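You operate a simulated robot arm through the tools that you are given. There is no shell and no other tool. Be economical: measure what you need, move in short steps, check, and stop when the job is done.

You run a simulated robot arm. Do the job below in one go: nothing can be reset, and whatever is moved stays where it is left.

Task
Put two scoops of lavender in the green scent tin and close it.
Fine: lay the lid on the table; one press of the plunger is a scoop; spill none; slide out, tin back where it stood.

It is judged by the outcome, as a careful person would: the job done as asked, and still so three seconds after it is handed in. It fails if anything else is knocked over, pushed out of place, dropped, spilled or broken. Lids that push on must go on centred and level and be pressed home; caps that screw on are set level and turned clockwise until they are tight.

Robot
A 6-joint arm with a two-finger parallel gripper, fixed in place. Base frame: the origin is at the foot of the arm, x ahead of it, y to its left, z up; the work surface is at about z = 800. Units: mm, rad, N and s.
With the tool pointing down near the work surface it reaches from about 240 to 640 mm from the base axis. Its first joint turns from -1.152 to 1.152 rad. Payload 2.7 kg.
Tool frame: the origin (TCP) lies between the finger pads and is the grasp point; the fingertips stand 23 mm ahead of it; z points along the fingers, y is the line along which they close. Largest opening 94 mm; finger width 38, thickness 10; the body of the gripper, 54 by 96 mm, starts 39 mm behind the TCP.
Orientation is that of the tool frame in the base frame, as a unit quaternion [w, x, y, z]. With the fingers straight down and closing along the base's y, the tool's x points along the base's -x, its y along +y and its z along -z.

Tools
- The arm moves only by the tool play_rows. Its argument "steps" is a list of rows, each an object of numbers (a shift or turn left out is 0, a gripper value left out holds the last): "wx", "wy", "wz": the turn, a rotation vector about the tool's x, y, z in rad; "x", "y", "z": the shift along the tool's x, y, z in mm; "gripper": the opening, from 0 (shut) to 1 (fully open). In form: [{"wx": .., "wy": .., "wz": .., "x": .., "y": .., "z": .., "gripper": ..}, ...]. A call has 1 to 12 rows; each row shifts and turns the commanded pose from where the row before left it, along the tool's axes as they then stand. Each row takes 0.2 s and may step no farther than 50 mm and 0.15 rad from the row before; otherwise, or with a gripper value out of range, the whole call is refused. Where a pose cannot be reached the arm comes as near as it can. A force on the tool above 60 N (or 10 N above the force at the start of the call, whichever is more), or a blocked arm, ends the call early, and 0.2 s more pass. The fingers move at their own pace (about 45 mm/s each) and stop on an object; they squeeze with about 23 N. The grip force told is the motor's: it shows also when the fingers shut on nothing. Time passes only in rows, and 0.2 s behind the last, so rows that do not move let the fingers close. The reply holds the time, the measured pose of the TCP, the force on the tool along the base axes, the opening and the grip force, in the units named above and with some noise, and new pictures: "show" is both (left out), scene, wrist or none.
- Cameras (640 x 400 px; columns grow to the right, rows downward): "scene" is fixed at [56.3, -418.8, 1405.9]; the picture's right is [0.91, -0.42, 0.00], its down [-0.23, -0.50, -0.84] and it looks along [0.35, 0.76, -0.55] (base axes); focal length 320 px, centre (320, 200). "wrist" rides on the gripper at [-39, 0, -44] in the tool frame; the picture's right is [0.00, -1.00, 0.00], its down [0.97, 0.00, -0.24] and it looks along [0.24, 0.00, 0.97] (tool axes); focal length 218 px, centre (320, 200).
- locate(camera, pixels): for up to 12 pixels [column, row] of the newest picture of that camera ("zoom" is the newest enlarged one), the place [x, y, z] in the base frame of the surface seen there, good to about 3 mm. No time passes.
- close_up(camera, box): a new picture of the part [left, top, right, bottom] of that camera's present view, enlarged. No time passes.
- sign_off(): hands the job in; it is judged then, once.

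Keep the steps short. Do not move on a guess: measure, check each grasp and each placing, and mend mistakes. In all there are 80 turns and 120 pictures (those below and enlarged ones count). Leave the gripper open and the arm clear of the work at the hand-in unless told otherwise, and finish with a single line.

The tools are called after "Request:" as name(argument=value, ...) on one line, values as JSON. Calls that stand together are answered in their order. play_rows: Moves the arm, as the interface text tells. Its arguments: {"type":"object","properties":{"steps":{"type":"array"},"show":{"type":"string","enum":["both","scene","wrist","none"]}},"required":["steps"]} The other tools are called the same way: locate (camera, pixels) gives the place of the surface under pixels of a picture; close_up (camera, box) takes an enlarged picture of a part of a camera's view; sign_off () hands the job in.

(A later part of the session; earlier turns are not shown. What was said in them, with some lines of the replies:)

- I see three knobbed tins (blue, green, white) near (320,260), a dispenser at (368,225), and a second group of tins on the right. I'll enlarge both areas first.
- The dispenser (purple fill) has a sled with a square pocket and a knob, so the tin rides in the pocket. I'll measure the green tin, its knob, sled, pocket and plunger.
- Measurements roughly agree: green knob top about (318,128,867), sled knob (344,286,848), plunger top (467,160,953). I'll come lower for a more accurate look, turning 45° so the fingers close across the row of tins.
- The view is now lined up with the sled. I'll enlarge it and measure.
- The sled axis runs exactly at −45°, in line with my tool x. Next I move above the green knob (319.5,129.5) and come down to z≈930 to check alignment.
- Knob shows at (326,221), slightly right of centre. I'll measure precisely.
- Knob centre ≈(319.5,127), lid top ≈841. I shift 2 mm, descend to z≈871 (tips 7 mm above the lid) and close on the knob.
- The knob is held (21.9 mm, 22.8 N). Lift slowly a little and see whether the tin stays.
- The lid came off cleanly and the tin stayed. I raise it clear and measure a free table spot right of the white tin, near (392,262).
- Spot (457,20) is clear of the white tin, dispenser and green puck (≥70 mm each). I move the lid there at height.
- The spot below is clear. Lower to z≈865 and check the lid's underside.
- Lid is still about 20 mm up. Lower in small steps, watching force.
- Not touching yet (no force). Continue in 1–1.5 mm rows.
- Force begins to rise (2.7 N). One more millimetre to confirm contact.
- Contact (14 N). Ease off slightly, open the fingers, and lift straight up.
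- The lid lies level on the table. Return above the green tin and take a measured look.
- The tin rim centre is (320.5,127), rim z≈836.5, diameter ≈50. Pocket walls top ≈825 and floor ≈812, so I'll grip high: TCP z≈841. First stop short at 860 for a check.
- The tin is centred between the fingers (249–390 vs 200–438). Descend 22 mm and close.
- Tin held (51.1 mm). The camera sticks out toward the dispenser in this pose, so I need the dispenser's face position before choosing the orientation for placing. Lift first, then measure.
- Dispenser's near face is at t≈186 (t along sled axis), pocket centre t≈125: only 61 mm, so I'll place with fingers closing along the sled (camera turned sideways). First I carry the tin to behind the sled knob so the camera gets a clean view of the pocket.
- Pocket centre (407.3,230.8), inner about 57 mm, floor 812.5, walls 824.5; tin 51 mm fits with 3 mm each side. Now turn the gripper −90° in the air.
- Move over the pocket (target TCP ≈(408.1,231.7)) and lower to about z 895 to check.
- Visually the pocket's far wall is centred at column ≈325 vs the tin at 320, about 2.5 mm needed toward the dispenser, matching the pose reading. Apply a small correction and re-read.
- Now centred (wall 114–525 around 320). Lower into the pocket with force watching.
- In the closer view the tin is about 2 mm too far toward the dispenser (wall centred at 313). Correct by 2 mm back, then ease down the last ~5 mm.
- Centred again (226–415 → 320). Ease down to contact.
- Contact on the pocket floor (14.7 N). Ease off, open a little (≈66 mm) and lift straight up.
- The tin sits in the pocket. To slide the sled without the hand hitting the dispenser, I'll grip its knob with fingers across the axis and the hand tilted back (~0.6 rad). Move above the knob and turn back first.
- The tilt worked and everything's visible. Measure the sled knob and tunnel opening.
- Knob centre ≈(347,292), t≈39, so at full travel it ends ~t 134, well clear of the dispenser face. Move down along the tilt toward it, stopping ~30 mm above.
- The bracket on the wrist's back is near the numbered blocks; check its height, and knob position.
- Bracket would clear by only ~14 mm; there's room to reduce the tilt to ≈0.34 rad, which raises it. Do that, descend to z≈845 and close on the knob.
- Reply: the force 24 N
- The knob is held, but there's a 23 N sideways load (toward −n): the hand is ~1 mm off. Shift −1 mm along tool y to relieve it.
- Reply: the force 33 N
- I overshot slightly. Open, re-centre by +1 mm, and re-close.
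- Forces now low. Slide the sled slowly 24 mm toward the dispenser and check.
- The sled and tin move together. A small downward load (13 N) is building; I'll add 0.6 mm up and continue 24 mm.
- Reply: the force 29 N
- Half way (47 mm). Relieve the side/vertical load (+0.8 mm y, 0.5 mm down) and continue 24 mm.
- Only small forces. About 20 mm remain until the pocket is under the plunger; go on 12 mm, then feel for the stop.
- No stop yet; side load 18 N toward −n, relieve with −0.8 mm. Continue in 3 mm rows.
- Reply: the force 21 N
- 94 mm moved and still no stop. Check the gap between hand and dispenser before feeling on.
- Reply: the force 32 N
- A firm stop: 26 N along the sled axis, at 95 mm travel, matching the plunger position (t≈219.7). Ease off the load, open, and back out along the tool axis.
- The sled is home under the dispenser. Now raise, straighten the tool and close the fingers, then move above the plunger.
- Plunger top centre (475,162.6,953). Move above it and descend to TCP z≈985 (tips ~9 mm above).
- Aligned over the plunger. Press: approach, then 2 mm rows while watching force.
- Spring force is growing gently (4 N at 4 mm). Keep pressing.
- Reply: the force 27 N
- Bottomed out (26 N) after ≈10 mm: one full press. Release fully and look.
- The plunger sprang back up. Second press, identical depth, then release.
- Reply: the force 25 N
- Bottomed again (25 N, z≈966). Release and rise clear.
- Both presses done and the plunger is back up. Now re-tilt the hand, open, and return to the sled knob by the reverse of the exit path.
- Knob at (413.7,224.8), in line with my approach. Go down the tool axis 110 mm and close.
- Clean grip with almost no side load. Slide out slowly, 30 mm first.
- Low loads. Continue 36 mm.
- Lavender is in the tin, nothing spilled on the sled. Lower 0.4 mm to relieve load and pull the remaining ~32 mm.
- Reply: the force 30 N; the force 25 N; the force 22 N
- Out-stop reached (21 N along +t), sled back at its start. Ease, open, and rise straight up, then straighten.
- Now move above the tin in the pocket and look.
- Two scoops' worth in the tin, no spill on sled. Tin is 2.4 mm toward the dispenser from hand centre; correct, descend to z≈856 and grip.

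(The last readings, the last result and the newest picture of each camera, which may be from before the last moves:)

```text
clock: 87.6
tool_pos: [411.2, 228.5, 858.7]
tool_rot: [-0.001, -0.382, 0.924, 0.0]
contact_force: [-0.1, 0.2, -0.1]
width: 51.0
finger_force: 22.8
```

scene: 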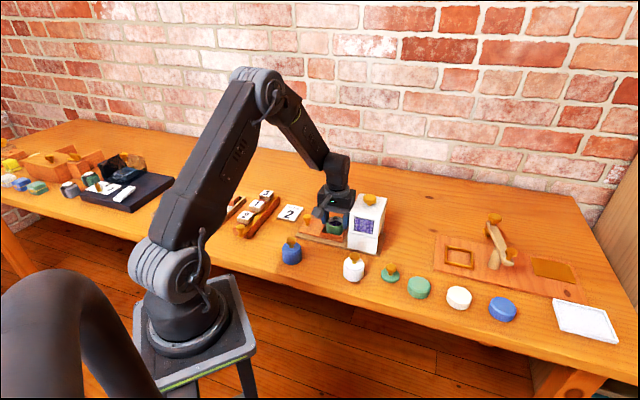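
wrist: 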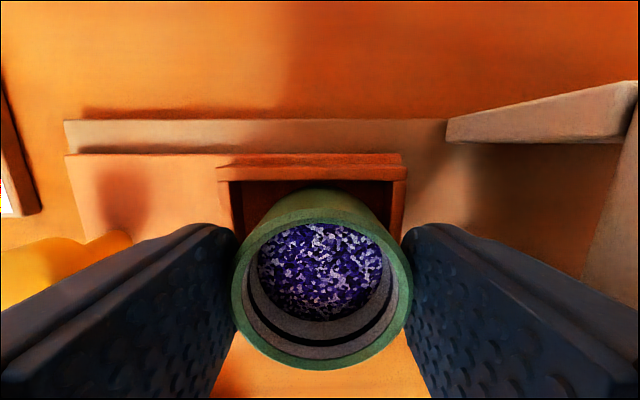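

Gripped (51 mm). Lift straight up gently, then carry to the tin's home spot (no turn needed—fingers fit between neighbours).

Request:
play_rows(steps=[{"z": -6}, {"z": -14}, {"z": -22}, {"z": -24}, {"z": -20}, {}], show="none")

Request:
play_rows(steps=[{"x": 15, "y": -1}, {"x": 25, "y": -1.5}, {"x": 28, "y": -1.5}, {"x": 28, "y": -1.5}, {"x": 24, "y": -1.5}, {"x": 14.6, "y": -1.3}, {}, {}])

```text
clock: 89.0
tool_pos: [409.5, 228.3, 943.7]
tool_rot: [0.001, -0.382, 0.924, 0.0]
contact_force: [-0.1, -0.1, -1.4]
width: 51.5
finger_force: 22.8
```

```text
clock: 90.8
tool_pos: [319.7, 127.6, 944.2]
tool_rot: [0.001, -0.382, 0.924, 0.001]
contact_force: [0.3, -0.3, -1.0]
width: 51.1
finger_force: 23.2
```

scene: 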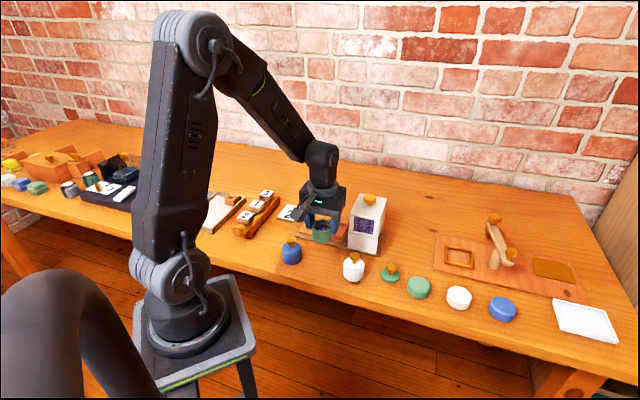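
wrist: 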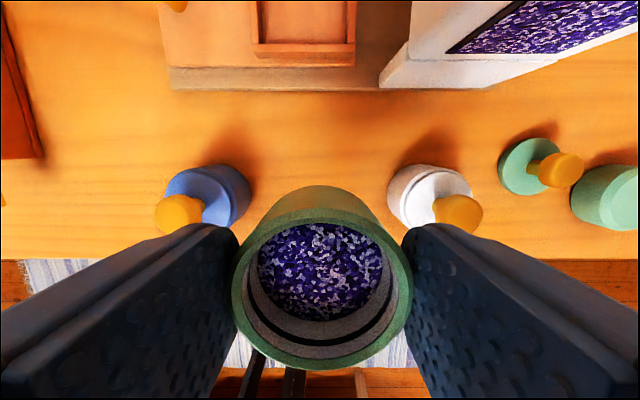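

Over the home spot (knobs of neighbours equally spaced at columns ~180 and ~458). Shift 1 mm and lower to z≈862, then check.

Request:
play_rows(steps=[{"x": -1.2, "y": -0.4, "z": 15}, {"z": 25}, {"z": 25}, {"z": 15}, {}, {}])

Request:
close_up(camera="scene", box=[270, 200, 390, 290])

```text
clock: 92.2
tool_pos: [321.7, 129.1, 864.6]
tool_rot: [0.0, -0.384, 0.923, 0.0]
contact_force: [-0.1, 0.0, -0.9]
width: 50.9
finger_force: 22.9
```

scene: 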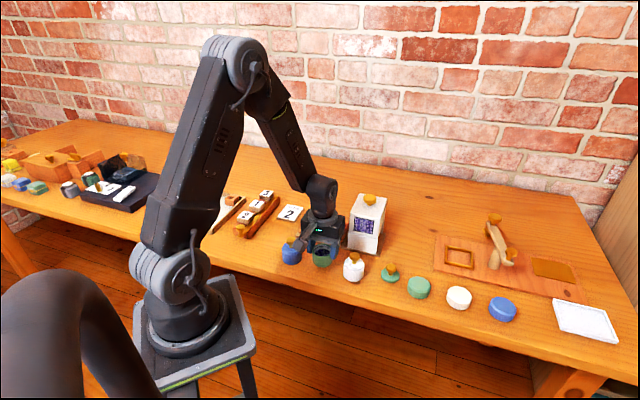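
wrist: 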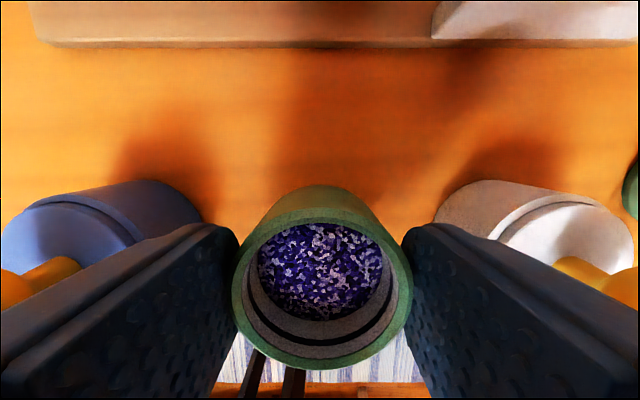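

```text
4.44 times, centred on (330, 245) of scene
```

zoom: 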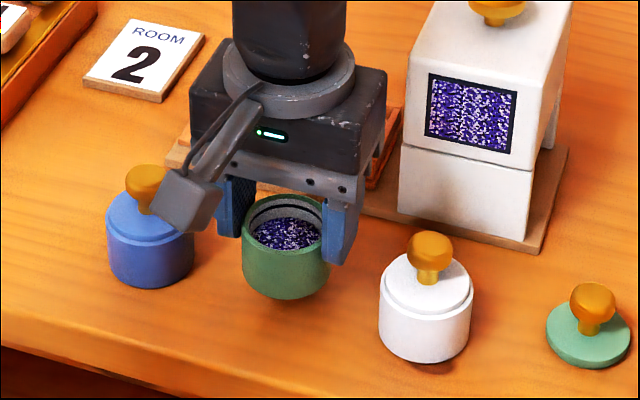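

All clear. Lower further: 15 mm, then feel for contact.

Request:
play_rows(steps=[{"z": 8}, {"z": 5}, {"z": 3}, {}], show="none")

Request:
play_rows(steps=[{"z": 1}, {"z": 1}, {}], show="none")

```text
clock: 93.2
tool_pos: [322.1, 128.0, 847.6]
tool_rot: [0.0, -0.382, 0.924, 0.001]
contact_force: [-0.6, -0.4, -0.7]
width: 51.3
finger_force: 23.2
```

```text
clock: 94.0
tool_pos: [321.8, 128.3, 845.4]
tool_rot: [0.0, -0.382, 0.924, 0.0]
contact_force: [-0.2, -1.0, -0.5]
width: 51.1
finger_force: 23.3
```

Request:
play_rows(steps=[{"z": 0.7}, {"z": 0.7}, {}], show="none")

```text
clock: 94.8
tool_pos: [321.6, 127.9, 844.6]
tool_rot: [0.001, -0.382, 0.924, 0.0]
contact_force: [-0.2, 0.9, -1.0]
width: 51.0
finger_force: 22.9
```

Request:
play_rows(steps=[{"z": 0.6}, {"z": 0.6}, {"z": 0.5}, {}], show="none")

```text
clock: 95.8
tool_pos: [321.7, 128.9, 842.5]
tool_rot: [0.002, -0.383, 0.924, 0.001]
contact_force: [2.1, -4.4, 12.0]
width: 51.1
finger_force: 23.1
```

The tin touches the table (12 N). Ease off, open, lift straight up.

Request:
play_rows(steps=[{"z": -0.5}, {"gripper": 0.68}, {}, {}, {"z": -25}, {"z": -35}, {"z": -40}, {"z": -20}, {}])

Request:
close_up(camera="wrist", box=[220, 120, 420, 260])

```text
clock: 97.8
tool_pos: [320.2, 128.5, 963.1]
tool_rot: [0.001, -0.382, 0.924, 0.0]
contact_force: [-0.6, -0.2, 0.3]
width: 64.1
finger_force: 0.0
```

scene: 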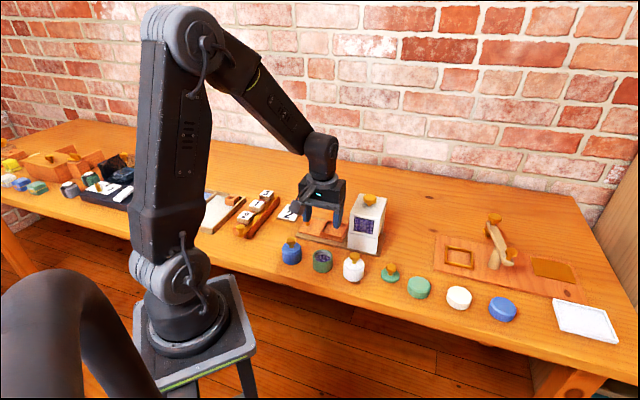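
wrist: 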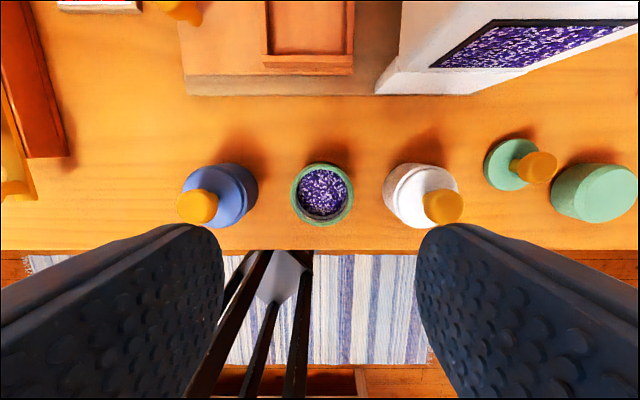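

```text
2.86 times, centred on (320, 190) of wrist
```

zoom: 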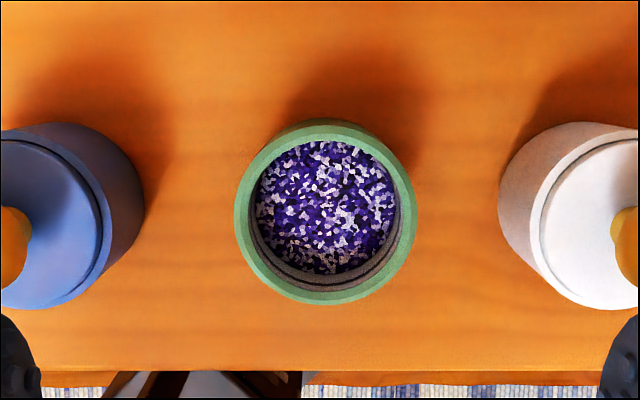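

The tin is back, upright, full. I'll measure its rim, then move over the lid and come down to z≈900 to view it.

Request:
locate(camera="zoom", pixels=[[242, 212], [410, 212], [326, 129], [326, 296], [267, 153], [386, 271], [386, 153], [267, 271]])

Request:
play_rows(steps=[{"x": -4, "y": -30}, {"x": -4.5, "y": -37}, {"x": -4.5, "y": -37}, {"x": -4.5, "y": -37}, {"x": -4.4, "y": -32.7, "gripper": 0.5}, {"z": 30}, {"z": 33}, {}, {}], show="wrist")

Request:
close_up(camera="wrist", box=[250, 160, 390, 260])

Request:
locate(camera="wrist", pixels=[[320, 205], [320, 215], [320, 225], [310, 215], [330, 215], [300, 215], [340, 215], [320, 195], [320, 235]])

```text
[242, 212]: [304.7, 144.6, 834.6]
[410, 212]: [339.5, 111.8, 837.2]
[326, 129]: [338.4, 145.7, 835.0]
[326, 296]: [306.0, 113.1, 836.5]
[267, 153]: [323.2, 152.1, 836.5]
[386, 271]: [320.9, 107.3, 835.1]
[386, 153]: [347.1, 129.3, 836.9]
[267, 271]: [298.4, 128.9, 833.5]
```

```text
clock: 99.8
tool_pos: [459.8, 19.3, 899.1]
tool_rot: [0.0, -0.382, 0.924, 0.001]
contact_force: [0.2, 0.0, -0.5]
width: 46.8
finger_force: 0.0
```

wrist: 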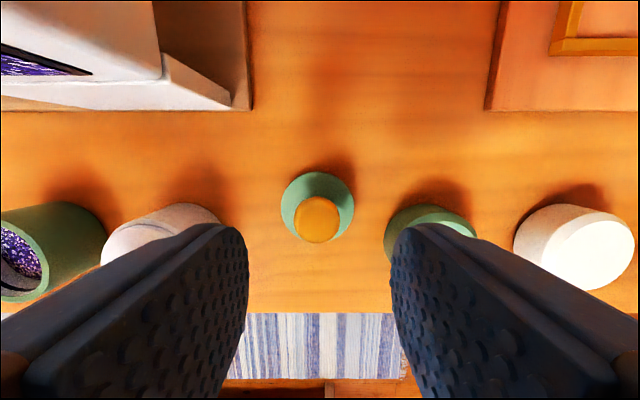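

```text
4.00 times, centred on (320, 210) of wrist
```

zoom: 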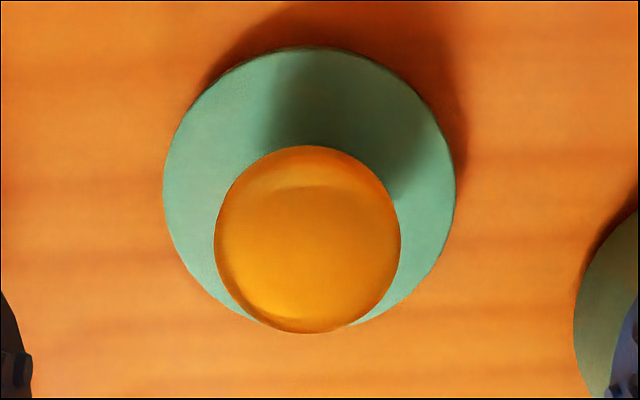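

```text
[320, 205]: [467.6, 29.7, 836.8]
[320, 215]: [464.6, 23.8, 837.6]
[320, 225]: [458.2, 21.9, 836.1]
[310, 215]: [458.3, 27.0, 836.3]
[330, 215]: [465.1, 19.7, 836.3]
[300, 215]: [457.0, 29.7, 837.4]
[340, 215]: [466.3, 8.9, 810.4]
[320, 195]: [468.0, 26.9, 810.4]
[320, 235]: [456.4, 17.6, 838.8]
```

Tin rim centre ≈(321.5,128), essentially its original spot. The lid knob is 0.9 mm ahead and 1.6 mm left of hand centre. Correct, descend, grip the knob, then lift and carry the lid over the tin.

Request:
play_rows(steps=[{"x": -0.9, "y": 1.6}, {"z": 30}, {"z": 20}, {"z": 7}, {}, {"gripper": 0.1}, {}, {}, {}, {}], show="wrist")

Request:
play_rows(steps=[{"z": -10}, {"z": -45}, {"z": -45}, {"x": 4.7, "y": 31.1}, {"x": 4.75, "y": 37}, {"x": 4.75, "y": 37}, {"x": 4.75, "y": 37}, {"x": 4.75, "y": 29}, {}, {}], show="both")

Request:
close_up(camera="scene", box=[270, 190, 390, 290])

```text
clock: 102.0
tool_pos: [458.7, 22.6, 843.1]
tool_rot: [0.001, -0.381, 0.924, 0.0]
contact_force: [-0.3, 0.0, 0.2]
width: 21.7
finger_force: 22.5
```

wrist: 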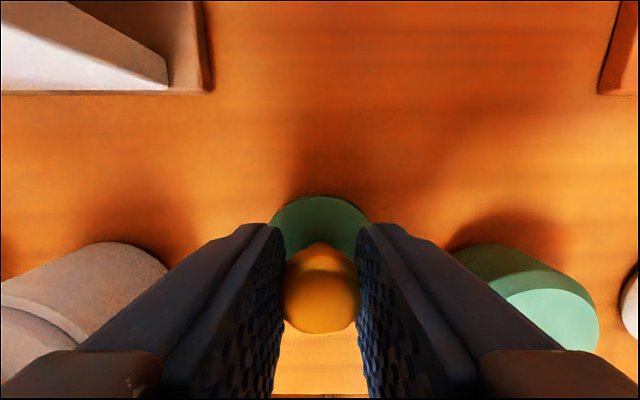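

```text
clock: 104.2
tool_pos: [322.8, 124.2, 943.4]
tool_rot: [0.001, -0.381, 0.924, 0.001]
contact_force: [0.0, 0.1, -0.3]
width: 22.1
finger_force: 22.9
```

scene: 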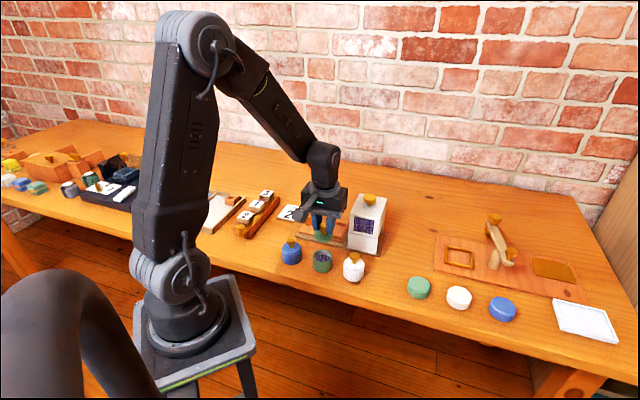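
wrist: 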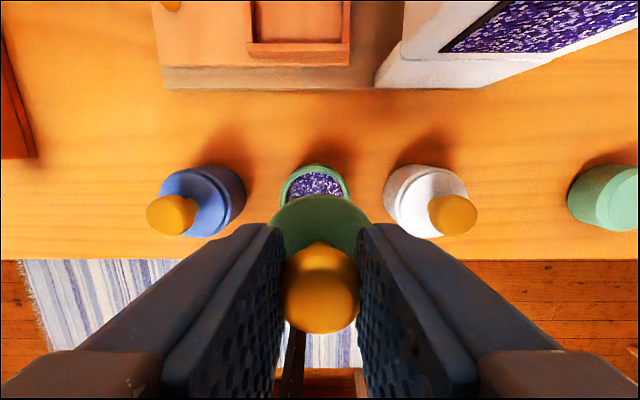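

```text
4.00 times, centred on (330, 240) of scene
```

zoom: 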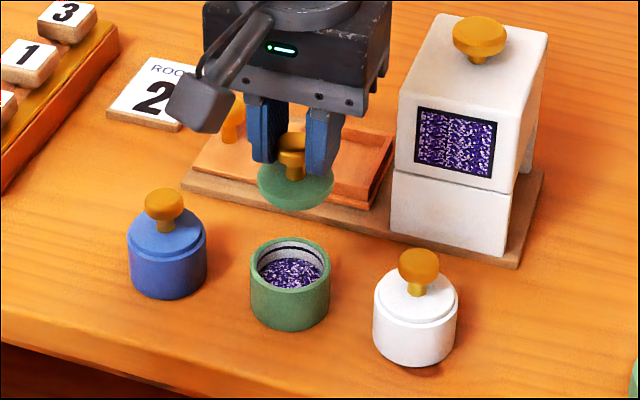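

Seen from the wrist, the tin's centre is at column ≈315.5 vs the lid at 320: about 3.2 mm off along the row and ~1.2 mm the other way. Correct and lower to ~15 mm above seating, then look.

Request:
play_rows(steps=[{"x": -1.2, "y": 3.2}, {"z": 20}, {"z": 20}, {"z": 13}, {}, {}], show="wrist")

Request:
close_up(camera="wrist", box=[250, 150, 390, 250])

Request:
close_up(camera="scene", box=[290, 220, 350, 280])

Request:
play_rows(steps=[{}], show="none")

```text
clock: 105.6
tool_pos: [322.0, 129.9, 889.7]
tool_rot: [0.0, -0.382, 0.924, 0.0]
contact_force: [-1.0, 1.0, -0.1]
width: 22.0
finger_force: 23.1
```

wrist: 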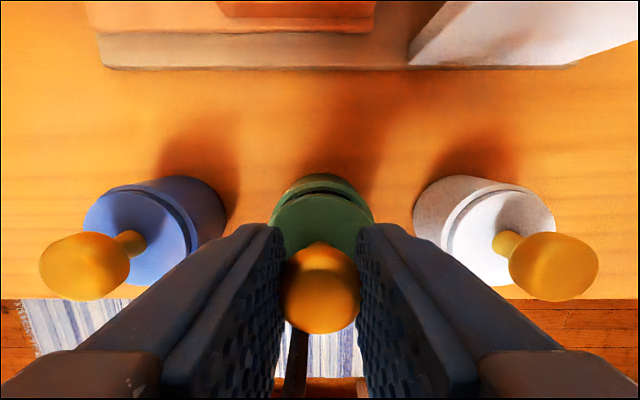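

```text
4.00 times, centred on (320, 200) of wrist
```

zoom: 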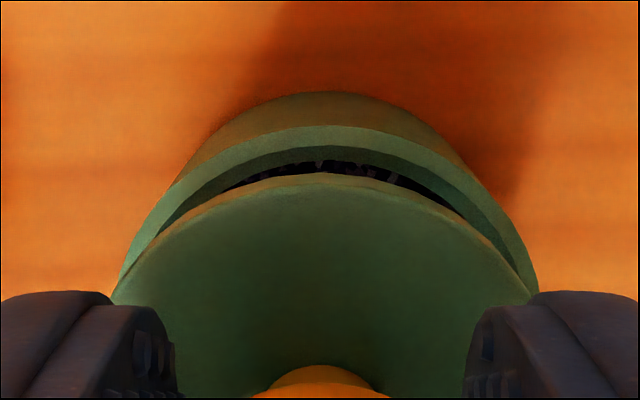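

```text
6.67 times, centred on (320, 250) of scene
```

zoom: 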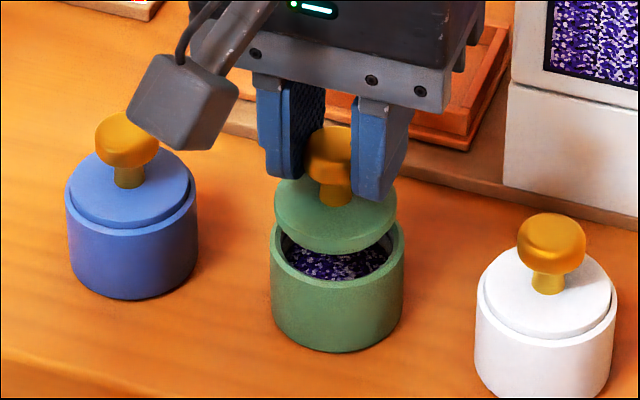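

```text
clock: 106.0
tool_pos: [321.5, 129.7, 890.4]
tool_rot: [0.002, -0.381, 0.924, 0.0]
contact_force: [0.9, 0.9, -0.7]
width: 21.9
finger_force: 22.7
5 turns are left
```

Fine correction: tin is ~1 mm to the right and ~0.7 mm nearer. Apply, lower to just about seating (z≈876), and view.

Request:
play_rows(steps=[{"x": 0.7, "y": -1.0}, {}, {"z": 5}, {"z": 3}, {"z": 2}, {"z": 2}, {"z": 1}, {"z": 1}, {}], show="wrist")

Request:
close_up(camera="wrist", box=[250, 150, 390, 250])

Request:
close_up(camera="scene", box=[290, 220, 350, 280])

```text
clock: 108.0
tool_pos: [321.2, 129.1, 875.8]
tool_rot: [0.002, -0.383, 0.924, 0.001]
contact_force: [2.5, -2.2, 15.1]
width: 21.9
finger_force: 22.7
```

wrist: 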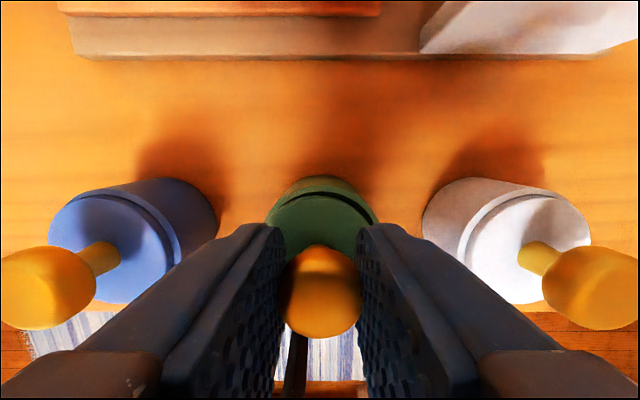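

```text
4.00 times, centred on (320, 200) of wrist
```

zoom: 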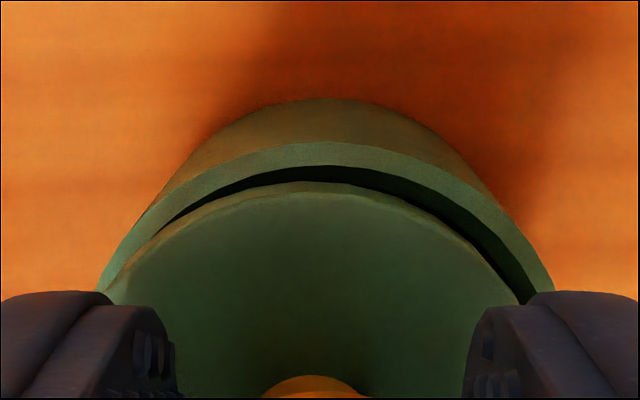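

```text
refused: no pictures are left
4 turns are left
```

No pictures are left, so I go by force and height. Height 875.8 equals the expected seated height (873.4 + grip difference), with 15 N; the lid lies slightly left, so I shift 0.5 mm and press in small increments, reading force.

Request:
play_rows(steps=[{"y": -0.5, "x": -0.2}, {}], show="none")

Request:
play_rows(steps=[{"z": 0.6}, {"z": 0.5}, {}], show="none")

Request:
play_rows(steps=[{"z": 0.5}, {"z": 0.5}, {}], show="none")

```text
clock: 108.6
tool_pos: [321.0, 129.1, 877.5]
tool_rot: [0.001, -0.382, 0.924, -0.001]
contact_force: [1.9, -1.0, 14.8]
width: 21.8
finger_force: 23.4
no pictures are left
```

```text
clock: 109.4
tool_pos: [322.6, 129.6, 875.1]
tool_rot: [0.002, -0.382, 0.924, 0.002]
contact_force: [6.0, -3.1, 14.4]
width: 22.1
finger_force: 23.2
no pictures are left
```

```text
clock: 110.2
tool_pos: [321.1, 130.2, 875.5]
tool_rot: [0.001, -0.382, 0.924, 0.0]
contact_force: [9.3, -3.9, 25.9]
width: 22.1
finger_force: 22.9
no pictures are left
3 turns are left
```

The lid is going in. A bit of sideways load remains, so I nudge 0.7 mm, press to ~40 N, release, and then press squarely on the knob's top with closed fingers, which also tells me the seated height (expected contact TCP ≈890.5).

Request:
play_rows(steps=[{"y": -0.7, "x": -0.3}, {"z": 0.7}, {"z": 0.7}, {}], show="none")

Request:
play_rows(steps=[{"z": -1.5}, {"gripper": 0.45}, {}, {}, {"z": -20}, {"z": -20}, {"gripper": 0}, {}, {}, {}], show="none")

Request:
play_rows(steps=[{"z": 12}, {"z": 6}, {"z": 3}, {}], show="none")

Request:
play_rows(steps=[{"z": 1}, {"z": 1}, {"z": 1}, {}], show="none")

Request:
play_rows(steps=[{"z": 1}, {"z": 1}, {}], show="none")

```text
clock: 111.2
tool_pos: [321.4, 128.3, 872.2]
tool_rot: [0.001, -0.382, 0.924, 0.0]
contact_force: [5.6, 0.2, 20.5]
width: 22.3
finger_force: 22.9
no pictures are left
```

```text
clock: 113.4
tool_pos: [321.5, 128.3, 912.8]
tool_rot: [0.0, -0.382, 0.924, 0.0]
contact_force: [-0.7, 0.5, 0.8]
width: 0.2
finger_force: 23.4
no pictures are left
```

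```text
clock: 114.4
tool_pos: [322.9, 127.4, 894.0]
tool_rot: [0.001, -0.383, 0.924, 0.0]
contact_force: [-2.5, -1.8, 17.0]
width: 0.0
finger_force: 23.1
no pictures are left
```

```text
clock: 115.4
tool_pos: [321.6, 128.1, 890.2]
tool_rot: [0.001, -0.383, 0.924, 0.001]
contact_force: [-12.8, 5.0, 38.9]
width: 0.0
finger_force: 22.8
no pictures are left
```

```text
clock: 116.0
tool_pos: [322.7, 128.9, 890.9]
tool_rot: [0.002, -0.383, 0.924, 0.001]
contact_force: [-8.3, 0.5, 21.2]
width: 0.1
finger_force: 23.0
stopped in row 3: the force on the tool passed its limit (the readings are from after the stop); the commanded pose is now the measured one
no pictures are left
2 turns are left
```

The knob went down to TCP ≈890.5, the original seated height, and met a hard stop past 60 N: the lid is home. Rise straight up, open the gripper and hold clear.

Request:
play_rows(steps=[{"z": -5}, {"z": -25}, {"z": -40}, {"z": -45, "gripper": 1}, {"z": -45}, {"z": -40}, {}, {}], show="none")

```text
clock: 117.8
tool_pos: [321.1, 129.2, 1089.4]
tool_rot: [0.002, -0.383, 0.924, 0.001]
contact_force: [-0.8, 0.1, -0.1]
width: 94.0
finger_force: 0.1
no pictures are left
1 turns are left
```

The arm is clear and the gripper is open, so I hand in now.

Request:
sign_off()

```text
The job is handed in.
```

The green tin has two scoops of lavender, the sled is slid back out, and the tin is within about 1–2 mm of where it stood. The lid is pressed home by height and force readings only, because I had no pictures left to check it by eye.
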